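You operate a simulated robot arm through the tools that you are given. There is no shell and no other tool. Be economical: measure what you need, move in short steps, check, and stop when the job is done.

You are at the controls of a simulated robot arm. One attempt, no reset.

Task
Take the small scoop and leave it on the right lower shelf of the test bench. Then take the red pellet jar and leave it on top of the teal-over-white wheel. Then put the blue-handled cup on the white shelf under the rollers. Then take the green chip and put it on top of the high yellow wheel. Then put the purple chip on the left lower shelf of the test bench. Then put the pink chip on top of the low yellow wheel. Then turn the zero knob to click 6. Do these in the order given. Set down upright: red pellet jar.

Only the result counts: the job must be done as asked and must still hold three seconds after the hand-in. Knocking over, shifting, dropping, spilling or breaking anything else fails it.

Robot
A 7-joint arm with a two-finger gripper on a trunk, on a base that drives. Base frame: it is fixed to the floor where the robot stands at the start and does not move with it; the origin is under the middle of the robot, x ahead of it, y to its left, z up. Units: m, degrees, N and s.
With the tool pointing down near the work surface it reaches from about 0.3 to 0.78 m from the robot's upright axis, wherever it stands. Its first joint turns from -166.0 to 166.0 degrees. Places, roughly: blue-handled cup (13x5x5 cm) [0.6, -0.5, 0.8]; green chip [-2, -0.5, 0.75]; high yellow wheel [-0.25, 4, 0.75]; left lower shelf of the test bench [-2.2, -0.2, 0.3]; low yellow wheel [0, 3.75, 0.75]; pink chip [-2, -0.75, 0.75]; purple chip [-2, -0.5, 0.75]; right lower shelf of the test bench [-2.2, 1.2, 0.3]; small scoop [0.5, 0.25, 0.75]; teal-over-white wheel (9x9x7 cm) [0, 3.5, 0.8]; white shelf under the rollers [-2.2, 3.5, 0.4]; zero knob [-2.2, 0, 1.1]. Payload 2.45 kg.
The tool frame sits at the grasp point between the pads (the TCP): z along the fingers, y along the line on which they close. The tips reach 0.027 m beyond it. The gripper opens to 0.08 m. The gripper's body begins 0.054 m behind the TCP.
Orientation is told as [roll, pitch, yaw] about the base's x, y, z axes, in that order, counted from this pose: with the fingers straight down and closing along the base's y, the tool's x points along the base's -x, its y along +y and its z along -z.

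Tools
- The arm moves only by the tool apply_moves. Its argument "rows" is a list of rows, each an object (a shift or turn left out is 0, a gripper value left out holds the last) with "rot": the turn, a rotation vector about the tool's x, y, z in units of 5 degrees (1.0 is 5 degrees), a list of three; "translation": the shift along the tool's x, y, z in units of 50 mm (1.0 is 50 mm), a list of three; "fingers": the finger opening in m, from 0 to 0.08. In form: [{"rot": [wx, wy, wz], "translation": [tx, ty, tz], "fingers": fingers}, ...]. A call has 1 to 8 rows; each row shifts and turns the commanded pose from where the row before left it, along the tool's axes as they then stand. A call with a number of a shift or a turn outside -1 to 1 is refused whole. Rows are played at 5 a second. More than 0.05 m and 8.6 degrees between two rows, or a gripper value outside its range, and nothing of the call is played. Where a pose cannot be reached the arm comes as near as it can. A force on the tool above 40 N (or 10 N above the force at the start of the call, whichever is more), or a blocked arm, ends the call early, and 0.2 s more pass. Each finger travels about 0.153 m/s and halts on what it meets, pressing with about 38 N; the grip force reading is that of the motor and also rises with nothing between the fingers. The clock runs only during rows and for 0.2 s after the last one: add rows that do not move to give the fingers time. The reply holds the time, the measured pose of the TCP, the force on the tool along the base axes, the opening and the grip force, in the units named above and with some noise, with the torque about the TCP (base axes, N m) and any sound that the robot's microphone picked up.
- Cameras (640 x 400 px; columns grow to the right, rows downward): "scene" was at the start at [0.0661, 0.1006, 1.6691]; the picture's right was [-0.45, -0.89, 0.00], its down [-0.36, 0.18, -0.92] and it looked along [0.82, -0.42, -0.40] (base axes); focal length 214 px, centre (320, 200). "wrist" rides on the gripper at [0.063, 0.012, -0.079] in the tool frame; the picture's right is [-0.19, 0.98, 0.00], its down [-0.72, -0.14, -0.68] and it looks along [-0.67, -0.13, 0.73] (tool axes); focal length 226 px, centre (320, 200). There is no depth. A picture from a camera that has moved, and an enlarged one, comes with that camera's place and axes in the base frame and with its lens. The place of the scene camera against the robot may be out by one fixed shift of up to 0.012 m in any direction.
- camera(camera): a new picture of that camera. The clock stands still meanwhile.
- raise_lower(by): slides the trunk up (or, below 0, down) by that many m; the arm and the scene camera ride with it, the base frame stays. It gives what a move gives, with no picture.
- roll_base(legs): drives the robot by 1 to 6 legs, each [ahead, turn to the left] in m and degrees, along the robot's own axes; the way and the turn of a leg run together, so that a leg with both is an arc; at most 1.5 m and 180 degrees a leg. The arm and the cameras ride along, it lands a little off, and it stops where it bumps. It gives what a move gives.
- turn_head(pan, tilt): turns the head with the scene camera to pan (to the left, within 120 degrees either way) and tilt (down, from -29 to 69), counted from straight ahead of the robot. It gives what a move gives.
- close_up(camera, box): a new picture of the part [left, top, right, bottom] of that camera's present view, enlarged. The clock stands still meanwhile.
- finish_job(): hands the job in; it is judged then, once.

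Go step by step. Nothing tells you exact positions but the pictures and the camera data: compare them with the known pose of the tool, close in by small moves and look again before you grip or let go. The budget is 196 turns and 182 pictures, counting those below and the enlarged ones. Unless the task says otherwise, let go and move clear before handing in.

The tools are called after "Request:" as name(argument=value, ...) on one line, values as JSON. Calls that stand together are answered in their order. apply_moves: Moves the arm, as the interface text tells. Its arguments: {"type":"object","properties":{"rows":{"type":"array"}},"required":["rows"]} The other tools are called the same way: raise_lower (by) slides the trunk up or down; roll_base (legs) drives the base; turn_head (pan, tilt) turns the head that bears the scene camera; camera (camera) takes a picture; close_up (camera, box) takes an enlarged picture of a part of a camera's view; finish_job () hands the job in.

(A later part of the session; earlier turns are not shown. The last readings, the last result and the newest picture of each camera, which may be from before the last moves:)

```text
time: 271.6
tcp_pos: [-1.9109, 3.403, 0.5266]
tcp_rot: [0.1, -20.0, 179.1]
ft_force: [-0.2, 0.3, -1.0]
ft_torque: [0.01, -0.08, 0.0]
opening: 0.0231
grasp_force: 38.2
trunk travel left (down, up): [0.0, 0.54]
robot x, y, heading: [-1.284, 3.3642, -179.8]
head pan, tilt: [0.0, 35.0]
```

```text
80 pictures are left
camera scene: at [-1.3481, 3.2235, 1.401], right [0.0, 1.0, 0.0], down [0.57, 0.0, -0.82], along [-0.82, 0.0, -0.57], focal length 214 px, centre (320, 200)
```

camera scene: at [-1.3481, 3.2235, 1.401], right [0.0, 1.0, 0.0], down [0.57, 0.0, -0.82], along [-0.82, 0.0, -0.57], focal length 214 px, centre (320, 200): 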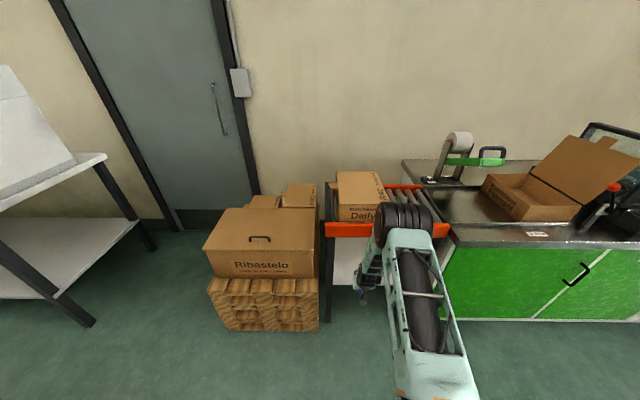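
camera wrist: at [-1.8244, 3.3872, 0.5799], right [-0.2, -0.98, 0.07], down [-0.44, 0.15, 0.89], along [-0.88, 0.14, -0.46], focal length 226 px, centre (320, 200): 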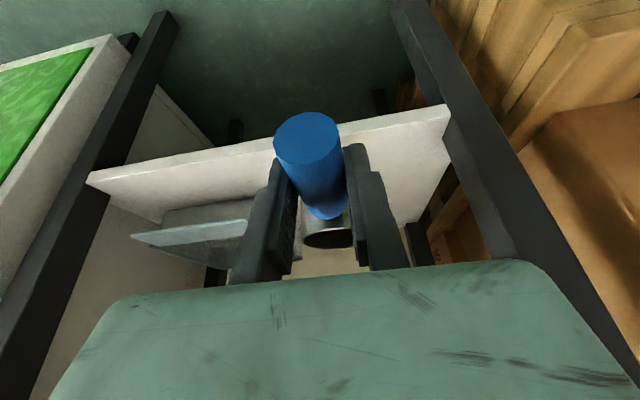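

The shelf's front edge is at x ≈ -2.016, z ≈ 0.395. I'll extend the cup over it and then lower.

Request:
apply_moves(rows=[{"translation": [-0.94, 0, 0.34]}, {"translation": [-0.94, 0, 0.34]}, {"translation": [0.24, 0, 0.66]}, {"translation": [0.2, 0, 0.56]}, {}])

Request:
camera(camera="wrist")

Request:
camera(camera="scene")

```text
time: 272.8
tcp_pos: [-2.0109, 3.4035, 0.4623]
tcp_rot: [0.0, -20.0, 179.1]
ft_force: [-0.4, 0.3, -1.3]
ft_torque: [0.0, -0.09, -0.02]
opening: 0.0228
grasp_force: 38.1
trunk travel left (down, up): [0.0, 0.54]
robot x, y, heading: [-1.2832, 3.3615, -179.9]
head pan, tilt: [0.0, 35.0]
```

```text
79 pictures are left
camera wrist: at [-1.9247, 3.3882, 0.5147], right [-0.2, -0.98, 0.07], down [-0.44, 0.15, 0.89], along [-0.88, 0.14, -0.46], focal length 226 px, centre (320, 200)
```

wrist: 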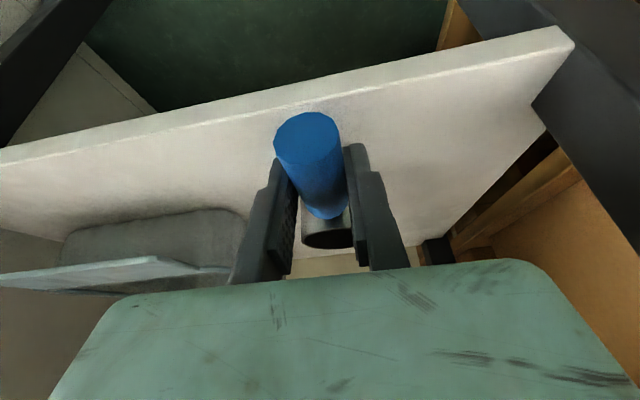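

```text
78 pictures are left
camera scene: at [-1.3484, 3.2235, 1.401], right [0.0, 1.0, 0.0], down [0.57, 0.0, -0.82], along [-0.82, 0.0, -0.57], focal length 214 px, centre (320, 200)
```

scene: 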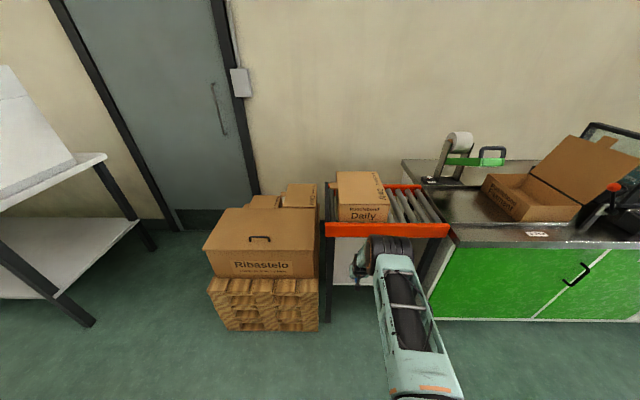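

Request:
apply_moves(rows=[{"translation": [-0.28, 0, 0.1]}, {"translation": [0.11, 0, 0.31]}, {"translation": [0.055, 0, 0.15]}, {}])

```text
time: 273.8
tcp_pos: [-2.0271, 3.4032, 0.441]
tcp_rot: [0.1, -20.5, 179.1]
ft_force: [-1.3, -0.9, 26.6]
ft_torque: [0.06, 1.04, 0.01]
opening: 0.0229
grasp_force: 38.3
trunk travel left (down, up): [0.0, 0.54]
robot x, y, heading: [-1.2772, 3.3624, -180.0]
head pan, tilt: [0.0, 35.0]
```

The cup is touching the shelf with some load. I'll ease up slightly, then open the fingers.

Request:
apply_moves(rows=[{"translation": [-0.014, 0, -0.038]}, {}])

Request:
apply_moves(rows=[{"fingers": 0.035}, {"fingers": 0.05}, {}, {}])

Request:
camera(camera="wrist")

```text
time: 274.4
tcp_pos: [-2.0249, 3.4033, 0.4409]
tcp_rot: [0.2, -20.1, 179.1]
ft_force: [-7.5, 0.2, 17.9]
ft_torque: [0.03, 0.94, -0.02]
opening: 0.0229
grasp_force: 38.2
trunk travel left (down, up): [0.0, 0.54]
robot x, y, heading: [-1.2842, 3.3609, -179.9]
head pan, tilt: [0.0, 35.0]
```

```text
time: 275.1
tcp_pos: [-2.0235, 3.399, 0.4435]
tcp_rot: [0.4, -20.1, 179.1]
ft_force: [20.7, -7.1, 28.9]
ft_torque: [0.36, -0.53, -0.48]
opening: 0.0323
grasp_force: 0.1
trunk travel left (down, up): [0.0, 0.54]
robot x, y, heading: [-1.2837, 3.361, -180.1]
head pan, tilt: [0.0, 35.0]
stopped in row 3: the force on the tool passed its limit at 40 N (the readings are from after the stop); the commanded pose is now the measured one
```

```text
77 pictures are left
camera wrist: at [-1.9379, 3.3847, 0.4965], right [-0.19, -0.98, 0.07], down [-0.44, 0.15, 0.89], along [-0.88, 0.14, -0.46], focal length 226 px, centre (320, 200)
```

wrist: 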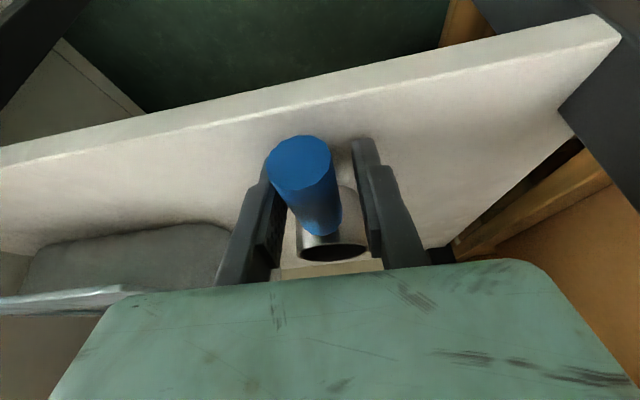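

The fingertips are pressing on the shelf. I'll rise a few millimetres with the fingers already loose, then open and back away.

Request:
apply_moves(rows=[{"translation": [-0.03, 0, -0.09]}, {}, {"fingers": 0.045}, {"fingers": 0.06}, {}])

Request:
camera(camera="wrist")

```text
time: 276.3
tcp_pos: [-2.0248, 3.3993, 0.4469]
tcp_rot: [0.3, -20.2, 179.2]
ft_force: [4.0, -14.8, 15.4]
ft_torque: [0.0, -0.08, -0.07]
opening: 0.0435
grasp_force: 0.1
trunk travel left (down, up): [0.0, 0.54]
robot x, y, heading: [-1.2812, 3.3626, -180.0]
head pan, tilt: [0.0, 35.0]
```

```text
76 pictures are left
camera wrist: at [-1.9391, 3.3848, 0.4996], right [-0.19, -0.98, 0.07], down [-0.44, 0.15, 0.89], along [-0.88, 0.14, -0.46], focal length 226 px, centre (320, 200)
```

wrist: 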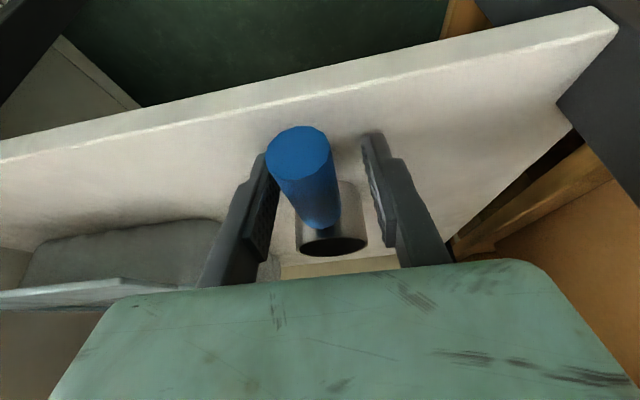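

There is still load on the tips. I'll hold this opening and rise another centimetre.

Request:
apply_moves(rows=[{"fingers": 0.044, "translation": [-0.03, 0, -0.09]}, {"translation": [-0.03, 0, -0.09]}, {}])

Request:
camera(camera="wrist")

```text
time: 277.1
tcp_pos: [-2.0259, 3.4, 0.4547]
tcp_rot: [0.3, -20.0, 179.1]
ft_force: [0.3, 0.6, -0.6]
ft_torque: [0.01, 0.01, -0.04]
opening: 0.044
grasp_force: 0.0
trunk travel left (down, up): [0.0, 0.54]
robot x, y, heading: [-1.2835, 3.3618, -179.8]
head pan, tilt: [0.0, 35.0]
```

```text
75 pictures are left
camera wrist: at [-1.9384, 3.386, 0.5076], right [-0.19, -0.98, 0.07], down [-0.44, 0.15, 0.89], along [-0.88, 0.14, -0.46], focal length 226 px, centre (320, 200)
```

wrist: 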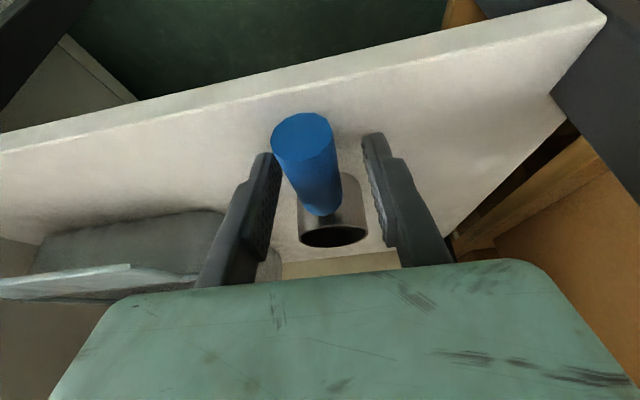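

The load is gone and the cup stands on the shelf. I'll centre the fingers slightly and retreat upward and out.

Request:
apply_moves(rows=[{"translation": [0, -0.08, 0], "fingers": 0.05}, {"translation": [0, 0, -0.4]}, {"translation": [0.2, 0, -0.6]}, {"translation": [0.6, 0, -0.4]}, {"translation": [0.9, 0, -0.3]}, {}])

Request:
camera(camera="wrist")

```text
time: 278.5
tcp_pos: [-1.9146, 3.4036, 0.5052]
tcp_rot: [0.4, -20.1, 179.2]
ft_force: [0.4, -0.3, 0.0]
ft_torque: [0.03, 0.0, 0.01]
opening: 0.0499
grasp_force: 0.1
trunk travel left (down, up): [0.0, 0.54]
robot x, y, heading: [-1.2853, 3.3616, -179.8]
head pan, tilt: [0.0, 35.0]
```

```text
74 pictures are left
camera wrist: at [-1.8294, 3.3896, 0.5584], right [-0.19, -0.98, 0.07], down [-0.44, 0.15, 0.89], along [-0.88, 0.14, -0.46], focal length 226 px, centre (320, 200)
```

wrist: 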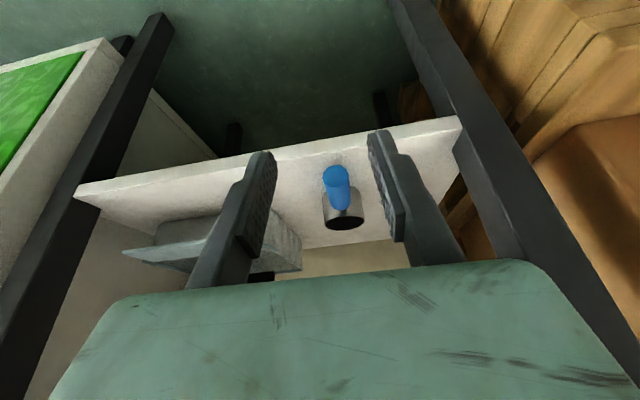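

The blue-handled cup stands on the white shelf and the tray looks undisturbed. Next I'll raise up and drive to the left end of the test bench for the chips.

Request:
roll_base(legs=[[-0.5, 0]])

Request:
raise_lower(by=0.28)

Request:
apply_moves(rows=[{"rot": [0, 1, 0]}, {"rot": [0, 1, 0]}, {"rot": [0, 1, 0]}, {"rot": [-0.08, 1, 0]}, {"translation": [0.3, 0, -0.9]}, {"translation": [0.3, 0, -0.9]}, {"translation": [0.3, 0, -0.9]}, {"translation": [0.3, 0, -0.9]}])

Request:
roll_base(legs=[[0, 90], [1.4, 0], [1.4, 0], [1.0, 0], [0, -90]])

Request:
turn_head(pan=0, tilt=35)

Request:
apply_moves(rows=[{}, {}, {}])

Request:
camera(camera="scene")

Request:
camera(camera="wrist")

```text
time: 281.4
tcp_pos: [-1.4183, 3.408, 0.5046]
tcp_rot: [0.1, -20.0, 178.9]
ft_force: [-0.1, 0.0, 0.4]
ft_torque: [0.02, -0.02, -0.02]
opening: 0.0497
grasp_force: 0.0
trunk travel left (down, up): [0.0, 0.54]
robot x, y, heading: [-0.7855, 3.3626, 179.9]
head pan, tilt: [0.0, 35.0]
```

```text
time: 284.2
tcp_pos: [-1.4179, 3.4064, 0.7847]
tcp_rot: [0.2, -20.0, 178.9]
ft_force: [1.3, 0.2, 0.1]
ft_torque: [0.01, 0.0, 0.01]
opening: 0.0499
grasp_force: 0.1
trunk travel left (down, up): [-0.28, 0.26]
robot x, y, heading: [-0.7863, 3.3624, 180.1]
head pan, tilt: [0.0, 35.0]
```

```text
time: 286.0
tcp_pos: [-1.3573, 3.408, 0.9674]
tcp_rot: [0.8, -0.1, 179.0]
ft_force: [-0.3, 0.2, 0.4]
ft_torque: [0.02, 0.01, 0.01]
opening: 0.0501
grasp_force: 0.1
trunk travel left (down, up): [-0.28, 0.26]
robot x, y, heading: [-0.7838, 3.3613, 179.8]
head pan, tilt: [0.0, 35.0]
```

```text
time: 312.1
tcp_pos: [-1.4247, -0.378, 0.9665]
tcp_rot: [0.7, 0.0, 178.6]
ft_force: [-1.0, -0.7, -0.2]
ft_torque: [0.01, 0.01, 0.03]
opening: 0.0502
grasp_force: 0.0
trunk travel left (down, up): [-0.28, 0.26]
robot x, y, heading: [-0.8546, -0.4288, 179.8]
head pan, tilt: [0.0, 35.0]
```

```text
time: 312.7
tcp_pos: [-1.4248, -0.379, 0.9671]
tcp_rot: [0.8, 0.0, 178.6]
ft_force: [0.9, -0.1, 0.1]
ft_torque: [0.03, 0.0, 0.05]
opening: 0.0501
grasp_force: 0.1
trunk travel left (down, up): [-0.28, 0.26]
robot x, y, heading: [-0.852, -0.428, 179.7]
head pan, tilt: [0.0, 35.0]
```

```text
time: 313.5
tcp_pos: [-1.4246, -0.3783, 0.9672]
tcp_rot: [0.6, 0.0, 178.6]
ft_force: [-0.1, 0.5, 0.9]
ft_torque: [-0.01, 0.02, 0.01]
opening: 0.05
grasp_force: 0.1
trunk travel left (down, up): [-0.28, 0.26]
robot x, y, heading: [-0.8503, -0.4311, 179.4]
head pan, tilt: [0.0, 35.0]
```

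```text
73 pictures are left
camera scene: at [-0.9184, -0.5668, 1.681], right [0.01, 1.0, 0.0], down [0.57, -0.01, -0.82], along [-0.82, 0.01, -0.57], focal length 214 px, centre (320, 200)
```

scene: 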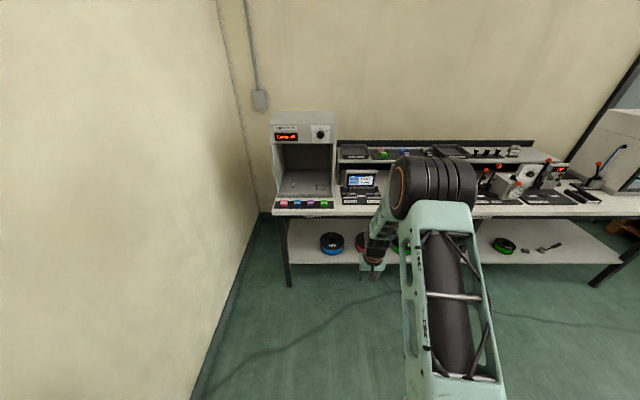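

```text
72 pictures are left
camera wrist: at [-1.3617, -0.3934, 1.0461], right [-0.22, -0.98, 0.01], down [-0.71, 0.17, 0.68], along [-0.67, 0.14, -0.73], focal length 226 px, centre (320, 200)
```

wrist: 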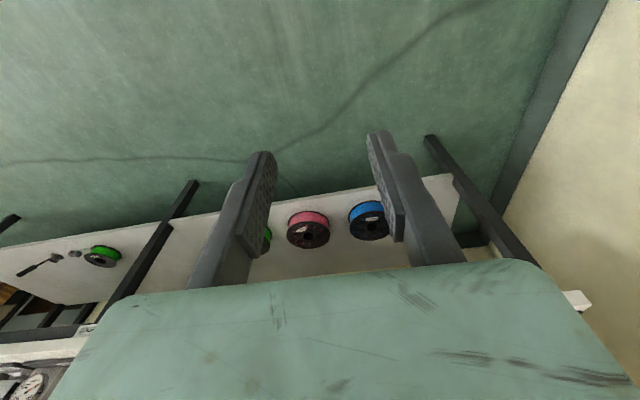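

The chips are lined up at the front left of the bench. I'll enlarge those, and also check how the scoop sits on the right shelf.

Request:
close_up(camera="scene", box=[260, 180, 388, 260])

Request:
close_up(camera="scene", box=[470, 210, 598, 290])

```text
5.00 times, centred on (324, 220) of scene
camera zoom: at [-0.9184, -0.5668, 1.681], right [0.01, 1.0, 0.0], down [0.57, -0.01, -0.82], along [-0.82, 0.01, -0.57], focal length 1072 px, centre (300, 100)
```

zoom: 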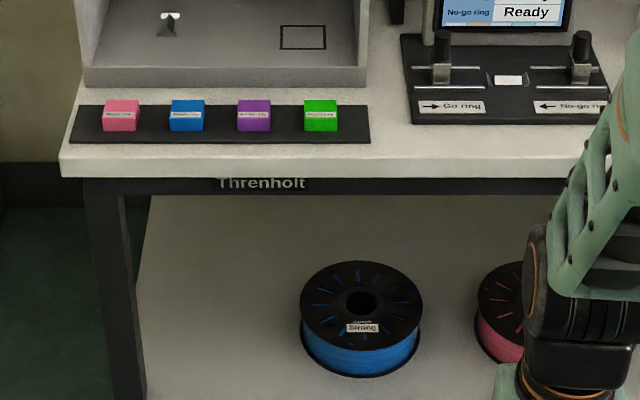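

```text
5.00 times, centred on (534, 250) of scene
camera zoom: at [-0.9184, -0.5668, 1.681], right [0.01, 1.0, 0.0], down [0.57, -0.01, -0.82], along [-0.82, 0.01, -0.57], focal length 1072 px, centre (-750, -50)
```

zoom: 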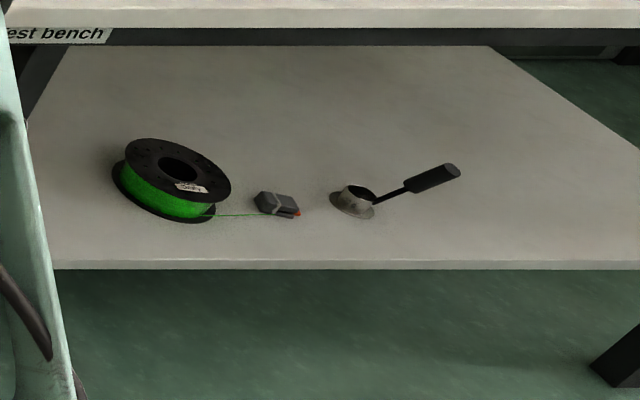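

The scoop is resting on the right shelf. The chips, left to right, are pink, blue, purple and green cubes about 4.5 cm wide; green is near (-2.09, -0.535). I'll raise, shift over and drive in for a wrist view.

Request:
apply_moves(rows=[{"translation": [0, 0.6, -0.7], "fingers": 0.07}, {"translation": [0, 0.6, -0.7]}, {"translation": [0, 0.6, -0.7]}, {"translation": [0, 0.6, -0.2]}, {"translation": [0, 0.6, 0]}, {}])

Request:
roll_base(legs=[[0.55, 0]])

Request:
camera(camera="wrist")

```text
time: 314.9
tcp_pos: [-1.4273, -0.5281, 1.0824]
tcp_rot: [0.6, 0.0, 178.6]
ft_force: [-0.3, 0.1, -0.3]
ft_torque: [0.0, 0.01, 0.0]
opening: 0.0698
grasp_force: 0.0
trunk travel left (down, up): [-0.28, 0.26]
robot x, y, heading: [-0.848, -0.4299, 179.6]
head pan, tilt: [0.0, 35.0]
```

```text
time: 318.1
tcp_pos: [-1.9771, -0.5215, 1.0837]
tcp_rot: [0.7, 0.0, 178.4]
ft_force: [0.0, -0.1, 0.1]
ft_torque: [0.01, -0.02, -0.03]
opening: 0.07
grasp_force: 0.1
trunk travel left (down, up): [-0.28, 0.26]
robot x, y, heading: [-1.3986, -0.4259, 179.6]
head pan, tilt: [0.0, 35.0]
```

```text
69 pictures are left
camera wrist: at [-1.9149, -0.5357, 1.1623], right [-0.22, -0.98, 0.01], down [-0.71, 0.17, 0.68], along [-0.66, 0.14, -0.73], focal length 226 px, centre (320, 200)
```

wrist: 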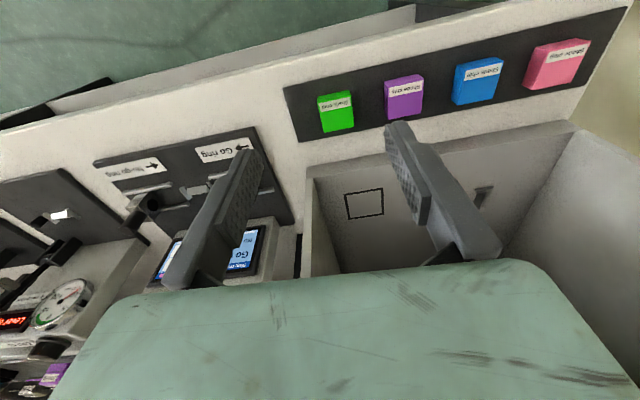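

Green is at about (-2.06, -0.535). I'll square the tool and come down over it for a second look.

Request:
apply_moves(rows=[{"rot": [0.14, 0, -0.3], "translation": [-0.5, 0.2, 0.6]}, {"translation": [-0.5, 0.2, 0.8]}, {"translation": [-0.3, 0, 0.9]}, {}])

Request:
camera(camera="wrist")

```text
time: 319.1
tcp_pos: [-2.0439, -0.5404, 0.9689]
tcp_rot: [-0.1, 0.0, -180.0]
ft_force: [-0.1, -1.1, -0.3]
ft_torque: [-0.02, -0.02, 0.01]
opening: 0.0702
grasp_force: 0.1
trunk travel left (down, up): [-0.28, 0.26]
robot x, y, heading: [-1.4034, -0.4258, 179.5]
head pan, tilt: [0.0, 35.0]
```

```text
68 pictures are left
camera wrist: at [-1.9807, -0.5542, 1.0475], right [-0.19, -0.98, 0.0], down [-0.72, 0.14, 0.68], along [-0.67, 0.13, -0.73], focal length 226 px, centre (320, 200)
```

wrist: 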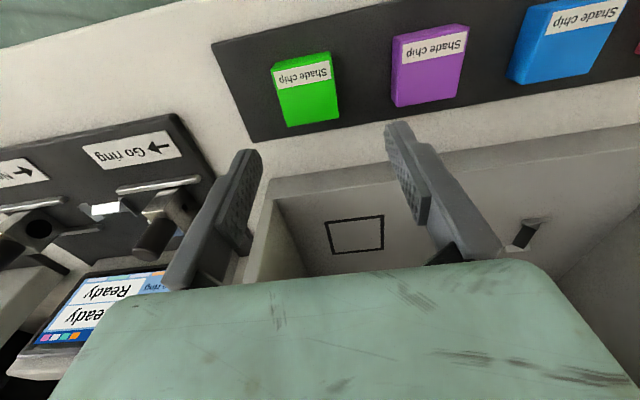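

Request:
apply_moves(rows=[{"translation": [0.3, -0.09, 0.5]}, {}])

Request:
camera(camera="wrist")

```text
time: 319.7
tcp_pos: [-2.0272, -0.5361, 0.9427]
tcp_rot: [0.0, -0.1, -180.0]
ft_force: [0.1, 0.2, -0.7]
ft_torque: [0.0, 0.0, 0.02]
opening: 0.0698
grasp_force: 0.0
trunk travel left (down, up): [-0.28, 0.26]
robot x, y, heading: [-1.4055, -0.4256, 179.5]
head pan, tilt: [0.0, 35.0]
```

```text
67 pictures are left
camera wrist: at [-1.9646, -0.5496, 1.0224], right [-0.19, -0.98, 0.0], down [-0.72, 0.14, 0.68], along [-0.67, 0.13, -0.73], focal length 226 px, centre (320, 200)
```

wrist: 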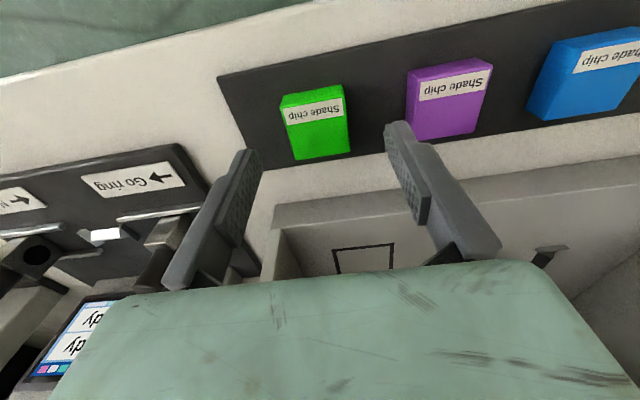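

The chip's top is near (-2.031, -0.535, 0.87). I'll lower the fingers around it and close.

Request:
apply_moves(rows=[{"translation": [-0.08, -0.02, 0.6]}, {"translation": [0, 0, 0.4]}, {"translation": [0, 0, 0.2]}, {}])

Request:
camera(camera="wrist")

```text
time: 320.5
tcp_pos: [-2.0316, -0.5354, 0.8909]
tcp_rot: [0.0, -0.3, -179.9]
ft_force: [12.4, 1.9, 22.6]
ft_torque: [0.34, -0.59, 0.04]
opening: 0.0687
grasp_force: 0.1
trunk travel left (down, up): [-0.28, 0.26]
robot x, y, heading: [-1.4035, -0.4236, 179.3]
head pan, tilt: [0.0, 35.0]
stopped in row 4: the force on the tool passed its limit at 47 N (the readings are from after the stop); the commanded pose is now the measured one
```

```text
66 pictures are left
camera wrist: at [-1.9684, -0.549, 0.9706], right [-0.19, -0.98, 0.0], down [-0.71, 0.14, 0.68], along [-0.67, 0.13, -0.73], focal length 226 px, centre (320, 200)
```

wrist: 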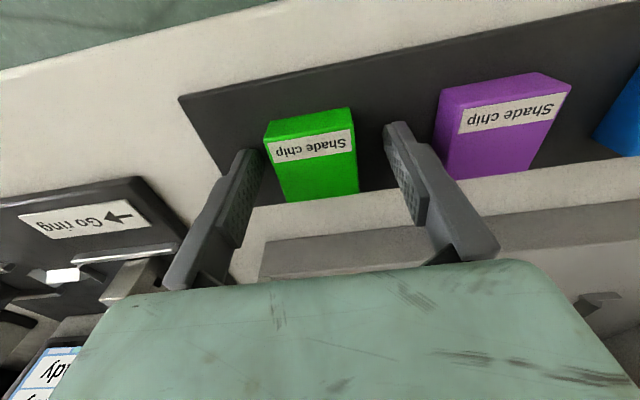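

The fingertips reached the strip under the chip. I'll rise 3 mm and close on the chip.

Request:
apply_moves(rows=[{"translation": [0.1, 0, -0.08]}, {}, {"fingers": 0.045}, {"fingers": 0.03}, {"fingers": 0.0}, {"fingers": 0.0}])

Request:
apply_moves(rows=[{"translation": [0, 0, -0.4]}, {"translation": [0, 0, -0.8]}, {"translation": [0, 0, -0.8]}, {"translation": [0, 0, -0.8]}, {}])

Request:
camera(camera="wrist")

```text
time: 321.9
tcp_pos: [-2.0303, -0.535, 0.8931]
tcp_rot: [0.0, -0.2, -180.1]
ft_force: [0.1, -0.1, 0.1]
ft_torque: [-0.02, -0.01, -0.01]
opening: 0.0408
grasp_force: 38.3
trunk travel left (down, up): [-0.28, 0.26]
robot x, y, heading: [-1.3996, -0.4248, 179.5]
head pan, tilt: [0.0, 35.0]
```

```text
time: 323.1
tcp_pos: [-2.0284, -0.5365, 1.0329]
tcp_rot: [0.0, -0.1, -179.9]
ft_force: [-0.8, -0.3, -0.3]
ft_torque: [-0.02, -0.03, 0.04]
opening: 0.0406
grasp_force: 37.7
trunk travel left (down, up): [-0.28, 0.26]
robot x, y, heading: [-1.402, -0.424, 179.6]
head pan, tilt: [0.0, 35.0]
```

```text
65 pictures are left
camera wrist: at [-1.9651, -0.5497, 1.1128], right [-0.19, -0.98, 0.0], down [-0.72, 0.14, 0.68], along [-0.67, 0.13, -0.73], focal length 226 px, centre (320, 200)
```

wrist: 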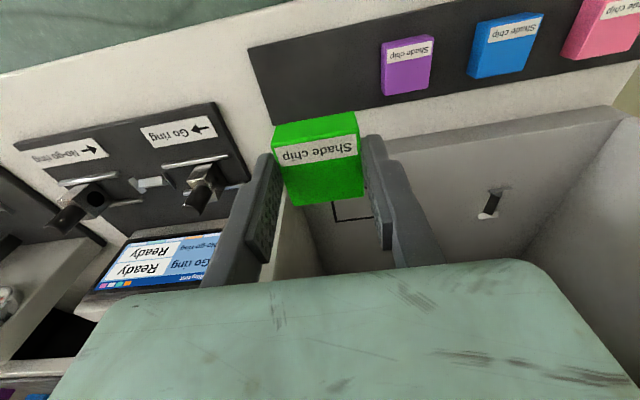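

The green chip is held. I'll drive to the wheel table, stopping in front of the high yellow wheel's position.

Request:
roll_base(legs=[[-0.55, 0], [0, -90], [1.5, 0], [1.5, 0], [1.4, 0], [0, -90]])

Request:
turn_head(pan=0, tilt=45)

Request:
apply_moves(rows=[{}, {}, {}])

Request:
camera(camera="scene")

```text
time: 354.8
tcp_pos: [-0.3419, 4.1274, 1.034]
tcp_rot: [0.1, -0.2, 1.5]
ft_force: [0.0, 1.0, -0.3]
ft_torque: [0.04, 0.01, -0.01]
opening: 0.0407
grasp_force: 37.9
trunk travel left (down, up): [-0.28, 0.26]
robot x, y, heading: [-0.9671, 3.9993, 0.8]
head pan, tilt: [0.0, 35.0]
```

```text
time: 355.5
tcp_pos: [-0.3428, 4.1279, 1.0331]
tcp_rot: [0.0, -0.2, 1.6]
ft_force: [-0.4, 0.7, -0.6]
ft_torque: [-0.01, 0.02, -0.03]
opening: 0.0406
grasp_force: 38.1
trunk travel left (down, up): [-0.28, 0.26]
robot x, y, heading: [-0.9626, 4.0005, 1.2]
head pan, tilt: [0.0, 45.0]
```

```text
time: 356.3
tcp_pos: [-0.3413, 4.1287, 1.0329]
tcp_rot: [-0.1, -0.3, 1.5]
ft_force: [0.6, -0.3, -0.7]
ft_torque: [0.0, -0.03, 0.03]
opening: 0.0407
grasp_force: 38.2
trunk travel left (down, up): [-0.28, 0.26]
robot x, y, heading: [-0.9624, 3.9983, 0.9]
head pan, tilt: [0.0, 45.0]
```

```text
64 pictures are left
camera scene: at [-0.9027, 4.1439, 1.6662], right [0.01, -1.0, 0.0], down [-0.71, -0.01, -0.71], along [0.71, 0.01, -0.71], focal length 214 px, centre (320, 200)
```

scene: 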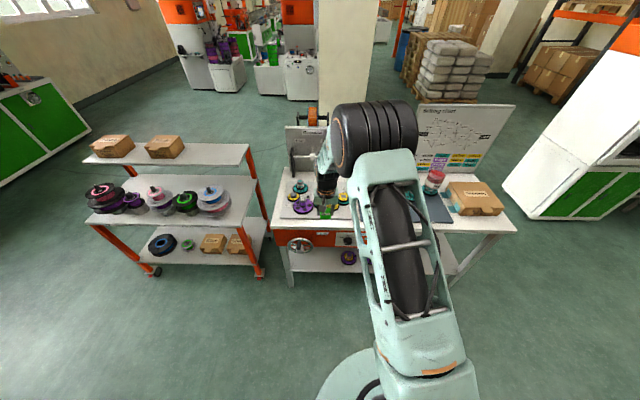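

The jar is still standing on its wheel. I'll edge forward and use the wrist camera to find the High yellow wheel.

Request:
roll_base(legs=[[0.15, 0]])

Request:
camera(camera="wrist")

```text
time: 357.7
tcp_pos: [-0.1906, 4.1297, 1.0317]
tcp_rot: [-0.1, -0.2, 1.5]
ft_force: [-0.2, 0.9, -0.5]
ft_torque: [0.01, -0.03, -0.04]
opening: 0.0406
grasp_force: 37.7
trunk travel left (down, up): [-0.28, 0.26]
robot x, y, heading: [-0.8189, 3.9993, 0.7]
head pan, tilt: [0.0, 45.0]
```

```text
63 pictures are left
camera wrist: at [-0.2545, 4.1399, 1.112], right [0.17, 0.99, 0.0], down [0.72, -0.12, 0.68], along [0.67, -0.11, -0.73], focal length 226 px, centre (320, 200)
```

wrist: 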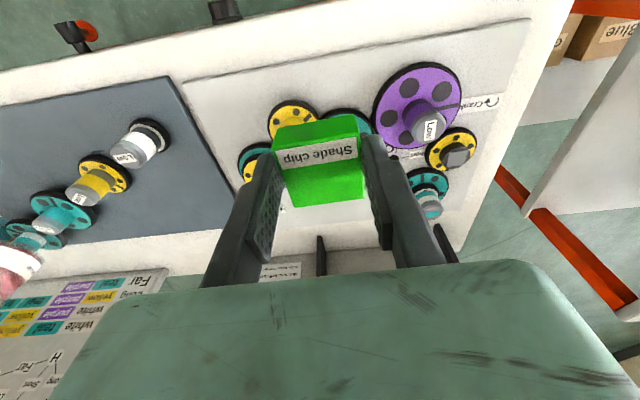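

The High wheel is just under the chip in this view. I'll sidestep 6 cm so its hub is visible.

Request:
apply_moves(rows=[{"translation": [-0.3, 0.8, 0]}, {"translation": [-0.3, 0.7, 0]}, {}])

Request:
close_up(camera="wrist", box=[140, 50, 380, 200])

```text
time: 358.5
tcp_pos: [-0.164, 4.2058, 1.0329]
tcp_rot: [0.0, -0.2, 1.5]
ft_force: [-1.1, 0.4, -0.6]
ft_torque: [0.01, -0.01, 0.04]
opening: 0.0407
grasp_force: 37.9
trunk travel left (down, up): [-0.28, 0.26]
robot x, y, heading: [-0.8143, 4.0032, 0.9]
head pan, tilt: [0.0, 45.0]
```

```text
2.67 times, centred on (260, 125) of wrist
camera zoom: at [-0.2277, 4.2158, 1.1123], right [0.17, 0.99, 0.0], down [0.72, -0.12, 0.68], along [0.67, -0.11, -0.73], focal length 603 px, centre (480, 400)
```

zoom: 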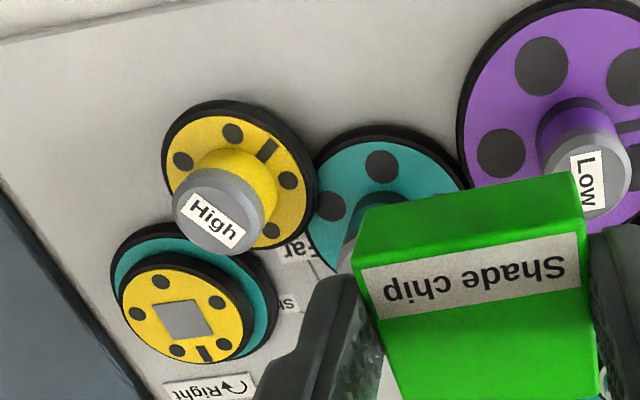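

The High wheel's hub is clearly visible. One more view from a shifted position will give me its height.

Request:
apply_moves(rows=[{"translation": [0.6, 0.7, 0]}, {"translation": [0.6, 0.3, -0.4]}, {}])

Request:
close_up(camera="wrist", box=[100, 50, 340, 200])

```text
time: 359.3
tcp_pos: [-0.2257, 4.254, 1.0528]
tcp_rot: [0.0, -0.2, 1.5]
ft_force: [0.1, -0.5, -0.4]
ft_torque: [0.05, -0.01, -0.03]
opening: 0.0406
grasp_force: 37.9
trunk travel left (down, up): [-0.28, 0.26]
robot x, y, heading: [-0.8141, 4.001, 1.0]
head pan, tilt: [0.0, 45.0]
```

```text
2.67 times, centred on (220, 125) of wrist
camera zoom: at [-0.2898, 4.2643, 1.132], right [0.17, 0.99, 0.0], down [0.72, -0.12, 0.68], along [0.67, -0.11, -0.73], focal length 603 px, centre (587, 400)
```

zoom: 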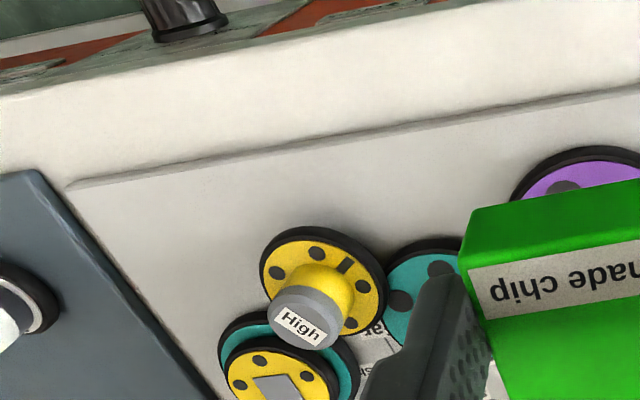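

The hub top is at about (-0.129, 4.084, 0.866). I'll move the chip over it and lower to just above.

Request:
apply_moves(rows=[{"translation": [-0.48, -0.86, 0]}, {"translation": [-0.48, -0.86, 0]}, {"translation": [-0.48, -0.86, 0]}, {"translation": [-0.47, -0.87, 0]}, {"translation": [0, 0, 0.9]}, {"translation": [0, 0, 0.9]}, {"translation": [0, 0, 0.8]}, {}])

Request:
camera(camera="wrist")

Request:
close_up(camera="scene", box=[260, 150, 420, 250])

```text
time: 361.1
tcp_pos: [-0.1238, 4.0843, 0.9229]
tcp_rot: [0.0, -0.3, 1.5]
ft_force: [-0.1, 0.2, 0.8]
ft_torque: [-0.04, 0.01, 0.01]
opening: 0.0408
grasp_force: 37.9
trunk travel left (down, up): [-0.28, 0.26]
robot x, y, heading: [-0.8146, 4.0018, 0.6]
head pan, tilt: [0.0, 45.0]
```

```text
60 pictures are left
camera wrist: at [-0.1879, 4.0938, 1.0026], right [0.17, 0.99, 0.0], down [0.72, -0.12, 0.68], along [0.68, -0.11, -0.73], focal length 226 px, centre (320, 200)
```

wrist: 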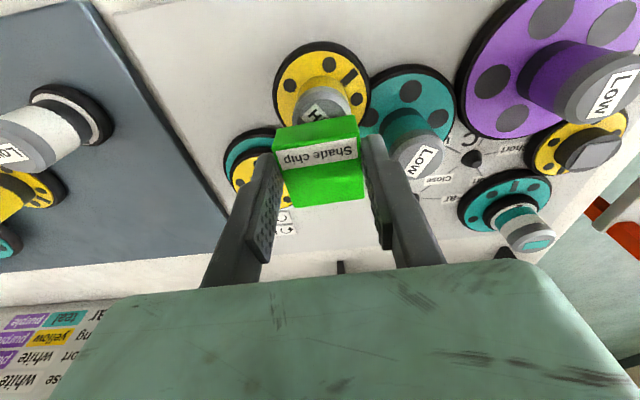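

```text
4.00 times, centred on (340, 200) of scene
camera zoom: at [-0.7517, 4.1463, 1.6662], right [0.01, -1.0, 0.0], down [-0.71, -0.01, -0.71], along [0.71, 0.01, -0.71], focal length 858 px, centre (240, 200)
```

zoom: 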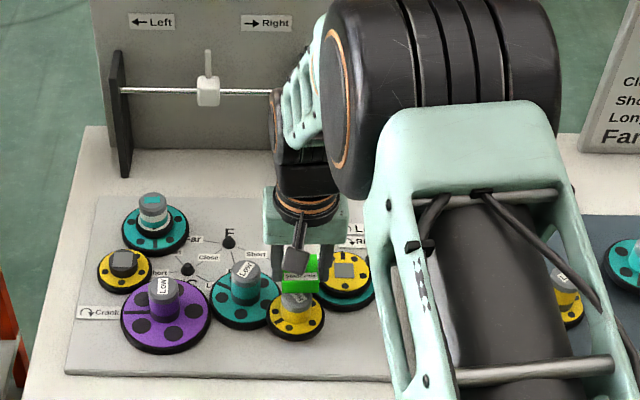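

Request:
close_up(camera="wrist", box=[240, 30, 400, 130])

```text
4.00 times, centred on (320, 80) of wrist
camera zoom: at [-0.1879, 4.0938, 1.0026], right [0.17, 0.99, 0.0], down [0.72, -0.12, 0.68], along [0.68, -0.11, -0.73], focal length 904 px, centre (320, 680)
```

zoom: 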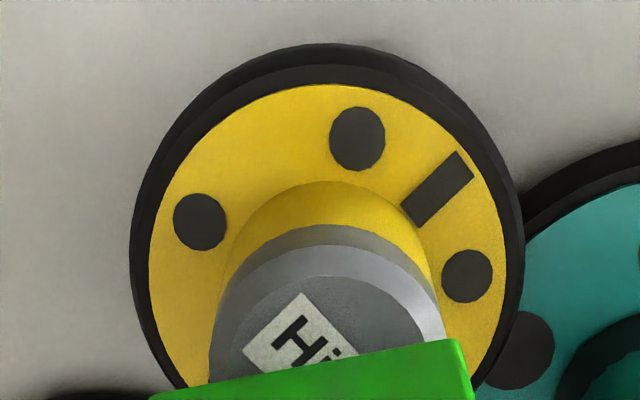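

The hub centre matches my estimate. I'll lower gently until contact.

Request:
apply_moves(rows=[{"translation": [0, 0, 0.3]}, {"translation": [0, 0, 0.12]}, {"translation": [0, 0, 0.06]}, {}])

```text
time: 361.8
tcp_pos: [-0.1216, 4.0843, 0.9096]
tcp_rot: [0.1, -1.0, 1.5]
ft_force: [-4.0, 0.1, 18.9]
ft_torque: [0.0, 0.36, 0.02]
opening: 0.0404
grasp_force: 38.3
trunk travel left (down, up): [-0.28, 0.26]
robot x, y, heading: [-0.814, 4.002, 0.5]
head pan, tilt: [0.0, 45.0]
stopped in row 3: the force on the tool passed its limit at 45 N (the readings are from after the stop); the commanded pose is now the measured one
```

Contact came slightly early and a bit toward the near side, so the hub is nearer to (-0.136, 4.091). I'll lift a little, correct by about a centimetre, and lower again.

Request:
apply_moves(rows=[{"translation": [0, 0, -0.2]}, {"translation": [0.2, 0.12, 0], "rot": [0, 0.15, 0]}, {}, {"translation": [0, 0, 0.1]}, {"translation": [0, 0, 0.06]}, {}])

```text
time: 363.2
tcp_pos: [-0.1317, 4.0901, 0.9099]
tcp_rot: [0.0, 0.1, 1.5]
ft_force: [-2.2, -1.0, 10.8]
ft_torque: [-0.03, 0.01, -0.01]
opening: 0.0405
grasp_force: 37.4
trunk travel left (down, up): [-0.28, 0.26]
robot x, y, heading: [-0.819, 4.0009, 0.7]
head pan, tilt: [0.0, 45.0]
```

The contact is now centred. I'll release and lift away.

Request:
apply_moves(rows=[{"translation": [0, 0, -0.02]}, {"fingers": 0.05}, {"fingers": 0.06}, {}, {"translation": [0, 0, -0.4]}, {"translation": [0, 0, -0.8]}, {"translation": [0.4, 0, -0.8]}, {}])

Request:
camera(camera="wrist")

```text
time: 365.0
tcp_pos: [-0.1509, 4.0897, 1.0094]
tcp_rot: [0.0, 0.1, 1.5]
ft_force: [-0.1, 0.9, -0.2]
ft_torque: [0.0, -0.01, -0.05]
opening: 0.0603
grasp_force: 0.1
trunk travel left (down, up): [-0.28, 0.26]
robot x, y, heading: [-0.8163, 4.0001, 0.9]
head pan, tilt: [0.0, 45.0]
```

```text
57 pictures are left
camera wrist: at [-0.2144, 4.0994, 1.0892], right [0.17, 0.99, 0.0], down [0.72, -0.12, 0.68], along [0.67, -0.11, -0.73], focal length 226 px, centre (320, 200)
```

wrist: 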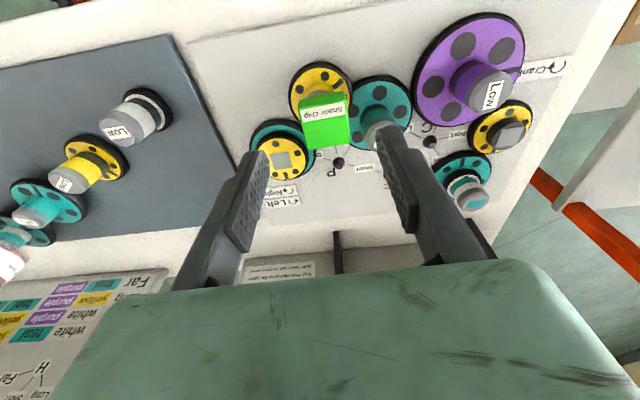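

The green chip sits on the High yellow wheel. Now I'll drive back to the test bench for the purple chip.

Request:
roll_base(legs=[[-0.1, 0], [0, -90], [1.5, 0], [1.5, 0], [1.5, 0], [0, -90]])

Request:
roll_base(legs=[[0.4, 0]])

Request:
camera(camera="wrist")

```text
time: 395.1
tcp_pos: [-1.5282, -0.6111, 1.0101]
tcp_rot: [0.0, 0.2, -177.7]
ft_force: [-0.6, 0.4, 0.4]
ft_torque: [-0.02, -0.02, -0.01]
opening: 0.06
grasp_force: 0.1
trunk travel left (down, up): [-0.28, 0.26]
robot x, y, heading: [-0.8623, -0.5136, -178.5]
head pan, tilt: [0.0, 45.0]
```

```text
time: 397.6
tcp_pos: [-1.9259, -0.6194, 1.009]
tcp_rot: [0.0, 0.2, -177.8]
ft_force: [-0.3, 0.5, -0.4]
ft_torque: [0.0, -0.01, 0.02]
opening: 0.0601
grasp_force: 0.1
trunk travel left (down, up): [-0.28, 0.26]
robot x, y, heading: [-1.2644, -0.5225, -178.3]
head pan, tilt: [0.0, 45.0]
```

```text
56 pictures are left
camera wrist: at [-1.862, -0.6318, 1.0888], right [-0.16, -0.99, 0.0], down [-0.72, 0.11, 0.68], along [-0.67, 0.11, -0.73], focal length 226 px, centre (320, 200)
```

wrist: 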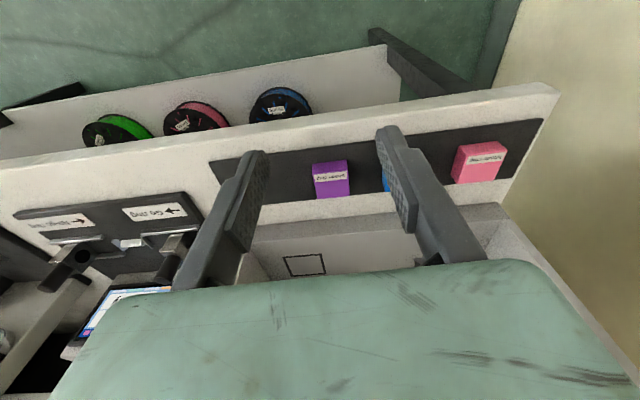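

Purple is at about (-2.028, -0.617), and the left shelf below is free to the left of the blue spool. I'll retract a bit, drive closer, and tilt the tool 40° so I can place the chip under the bench top.

Request:
apply_moves(rows=[{"translation": [0.9, 0, 0], "rot": [0, 0, 0.44]}, {"translation": [0.9, 0, 0]}, {"translation": [0.9, 0, 0]}, {}])

Request:
roll_base(legs=[[0.16, -1.5]])

Request:
apply_moves(rows=[{"rot": [0, -1, 0]}, {"rot": [0, -1, 0]}, {"rot": [0, -1, 0]}, {"rot": [0, -1, 0]}, {"rot": [0, -1, 0]}, {"rot": [0, -1, 0]}, {"rot": [0, -1, 0]}, {"rot": [0, -1, 0]}])

Request:
camera(camera="wrist")

```text
time: 398.6
tcp_pos: [-1.7912, -0.6186, 1.0097]
tcp_rot: [-0.1, 0.1, 180.0]
ft_force: [0.1, 0.7, -0.2]
ft_torque: [-0.01, 0.05, -0.02]
opening: 0.0601
grasp_force: 0.1
trunk travel left (down, up): [-0.28, 0.26]
robot x, y, heading: [-1.2638, -0.5246, -178.4]
head pan, tilt: [0.0, 45.0]
```

```text
time: 400.0
tcp_pos: [-1.9541, -0.6065, 1.0101]
tcp_rot: [0.0, 0.1, 178.4]
ft_force: [-0.6, -0.9, -0.2]
ft_torque: [0.03, 0.01, -0.02]
opening: 0.0601
grasp_force: 0.0
trunk travel left (down, up): [-0.28, 0.26]
robot x, y, heading: [-1.4178, -0.5245, -180.2]
head pan, tilt: [0.0, 45.0]
```

```text
time: 401.8
tcp_pos: [-1.9516, -0.6064, 1.01]
tcp_rot: [-0.1, -39.9, 178.3]
ft_force: [0.7, 0.1, 0.2]
ft_torque: [0.02, 0.0, -0.01]
opening: 0.0601
grasp_force: 0.0
trunk travel left (down, up): [-0.28, 0.26]
robot x, y, heading: [-1.4187, -0.5291, -180.4]
head pan, tilt: [0.0, 45.0]
```

```text
55 pictures are left
camera wrist: at [-1.8533, -0.623, 1.0304], right [-0.17, -0.98, 0.12], down [-0.11, 0.14, 0.98], along [-0.98, 0.16, -0.13], focal length 226 px, centre (320, 200)
```

wrist: 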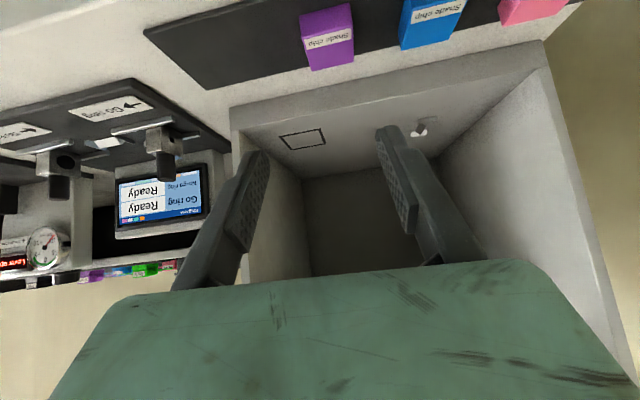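

Request:
apply_moves(rows=[{"rot": [-0.22, 0, -0.26]}, {"translation": [0.23, 0.1, 0.74]}, {"translation": [0.23, 0.1, 0.74]}, {}])

Request:
camera(camera="wrist")

```text
time: 402.8
tcp_pos: [-1.9818, -0.6163, 0.9388]
tcp_rot: [0.1, -40.0, -179.9]
ft_force: [-0.2, 0.2, 0.6]
ft_torque: [0.02, -0.04, -0.04]
opening: 0.0603
grasp_force: 0.1
trunk travel left (down, up): [-0.28, 0.26]
robot x, y, heading: [-1.4212, -0.5254, -179.7]
head pan, tilt: [0.0, 45.0]
```

```text
54 pictures are left
camera wrist: at [-1.8822, -0.6295, 0.9594], right [-0.15, -0.98, 0.12], down [-0.11, 0.14, 0.98], along [-0.98, 0.13, -0.13], focal length 226 px, centre (320, 200)
```

wrist: 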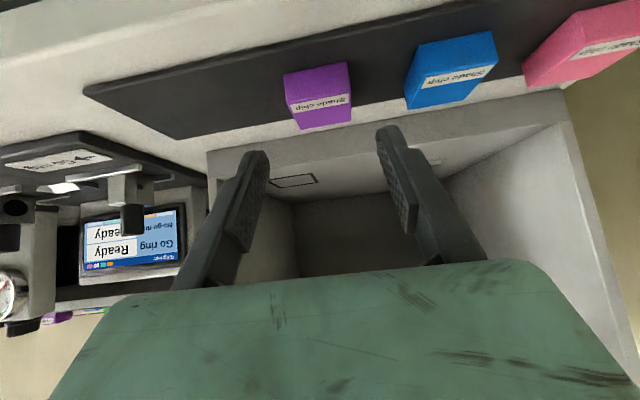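

Aligned with the purple chip. I'll slide in along the tool axis and close.

Request:
apply_moves(rows=[{"translation": [0, 0, 0.5]}, {"translation": [0, 0, 0.4]}, {"translation": [0, 0, 0.18]}, {}])

Request:
camera(camera="wrist")

```text
time: 403.8
tcp_pos: [-2.0174, -0.6159, 0.8977]
tcp_rot: [0.2, -39.8, -179.8]
ft_force: [0.4, 0.0, 0.7]
ft_torque: [-0.02, -0.02, -0.01]
opening: 0.0598
grasp_force: 0.1
trunk travel left (down, up): [-0.28, 0.26]
robot x, y, heading: [-1.4195, -0.5306, -180.0]
head pan, tilt: [0.0, 45.0]
```

```text
53 pictures are left
camera wrist: at [-1.9171, -0.6304, 0.9176], right [-0.15, -0.98, 0.12], down [-0.11, 0.14, 0.98], along [-0.98, 0.13, -0.13], focal length 226 px, centre (320, 200)
```

wrist: 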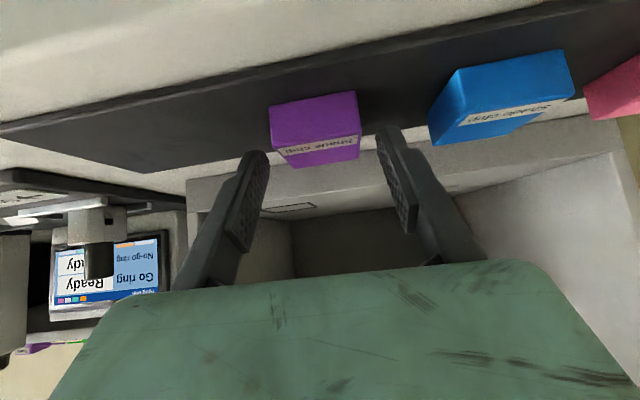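

Request:
apply_moves(rows=[{"translation": [0.16, 0, 0.04]}, {}, {"fingers": 0.045}, {"fingers": 0.03}, {"fingers": 0.0}, {"fingers": 0.0}])

Request:
camera(camera="wrist")

```text
time: 405.2
tcp_pos: [-2.0125, -0.6164, 0.8911]
tcp_rot: [0.1, -39.9, -179.9]
ft_force: [0.2, -0.5, 0.2]
ft_torque: [0.03, -0.02, 0.0]
opening: 0.0405
grasp_force: 37.5
trunk travel left (down, up): [-0.28, 0.26]
robot x, y, heading: [-1.4177, -0.5279, -179.9]
head pan, tilt: [0.0, 45.0]
```

```text
52 pictures are left
camera wrist: at [-1.912, -0.63, 0.9111], right [-0.15, -0.98, 0.12], down [-0.11, 0.14, 0.98], along [-0.98, 0.13, -0.13], focal length 226 px, centre (320, 200)
```

wrist: 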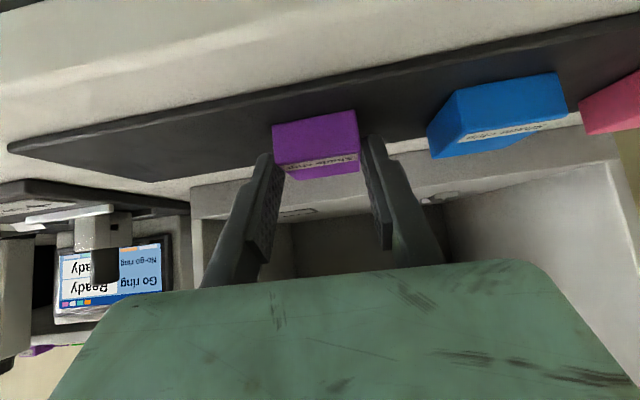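

The purple chip is gripped. I'll lift it, pull back from the bench, then lower toward the shelf level.

Request:
apply_moves(rows=[{"translation": [-0.4, 0, -0.48]}, {"translation": [-0.5, 0, -0.6]}, {"translation": [0.7, 0, -0.59]}, {"translation": [0.7, 0, -0.59]}, {"translation": [0.7, 0, -0.59]}, {"translation": [0.7, 0, -0.59]}, {}])

Request:
camera(camera="wrist")

Request:
raise_lower(by=-0.28)

```text
time: 406.8
tcp_pos: [-1.8335, -0.6187, 0.9577]
tcp_rot: [0.2, -39.9, -179.9]
ft_force: [-0.1, 0.2, -0.5]
ft_torque: [0.02, 0.0, -0.01]
opening: 0.0406
grasp_force: 38.3
out of reach, approached as far as the arm can: row 6
trunk travel left (down, up): [-0.28, 0.26]
robot x, y, heading: [-1.4213, -0.5284, -179.8]
head pan, tilt: [0.0, 45.0]
```

```text
51 pictures are left
camera wrist: at [-1.7338, -0.6311, 0.979], right [-0.15, -0.98, 0.12], down [-0.11, 0.14, 0.98], along [-0.98, 0.13, -0.13], focal length 226 px, centre (320, 200)
```

wrist: 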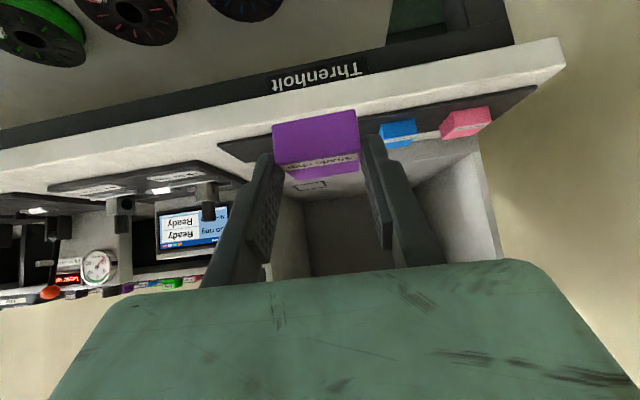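

```text
time: 409.6
tcp_pos: [-1.8344, -0.6176, 0.6786]
tcp_rot: [0.0, -39.9, -179.8]
ft_force: [0.4, -0.2, -0.1]
ft_torque: [-0.01, -0.02, 0.0]
opening: 0.0407
grasp_force: 38.4
trunk travel left (down, up): [0.0, 0.54]
robot x, y, heading: [-1.4211, -0.5277, -180.2]
head pan, tilt: [0.0, 45.0]
```

Request:
apply_moves(rows=[{"translation": [0.55, 0.3, 0.66]}, {"translation": [0.55, 0.3, 0.66]}, {"translation": [0.55, 0.3, 0.66]}, {"translation": [0.55, 0.2, 0.66]}, {"translation": [0.55, 0, 0.66]}, {}])

Request:
camera(camera="wrist")

```text
time: 411.0
tcp_pos: [-1.8343, -0.6736, 0.4632]
tcp_rot: [0.0, -39.9, -179.9]
ft_force: [-0.7, 0.0, 0.1]
ft_torque: [-0.02, -0.01, -0.01]
opening: 0.0406
grasp_force: 38.1
trunk travel left (down, up): [0.0, 0.54]
robot x, y, heading: [-1.4206, -0.525, -180.2]
head pan, tilt: [0.0, 45.0]
```

```text
50 pictures are left
camera wrist: at [-1.7353, -0.6859, 0.4838], right [-0.15, -0.98, 0.12], down [-0.11, 0.14, 0.98], along [-0.98, 0.13, -0.13], focal length 226 px, centre (320, 200)
```

wrist: 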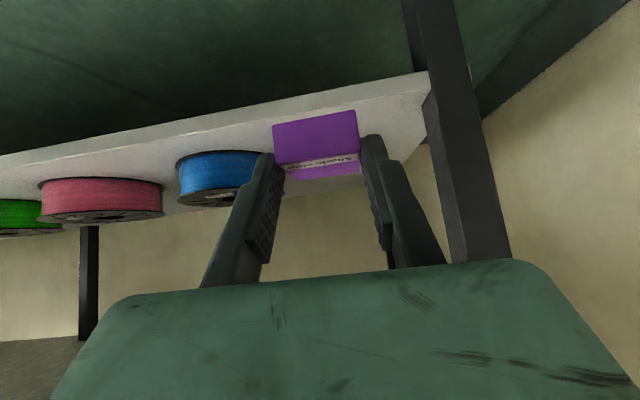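

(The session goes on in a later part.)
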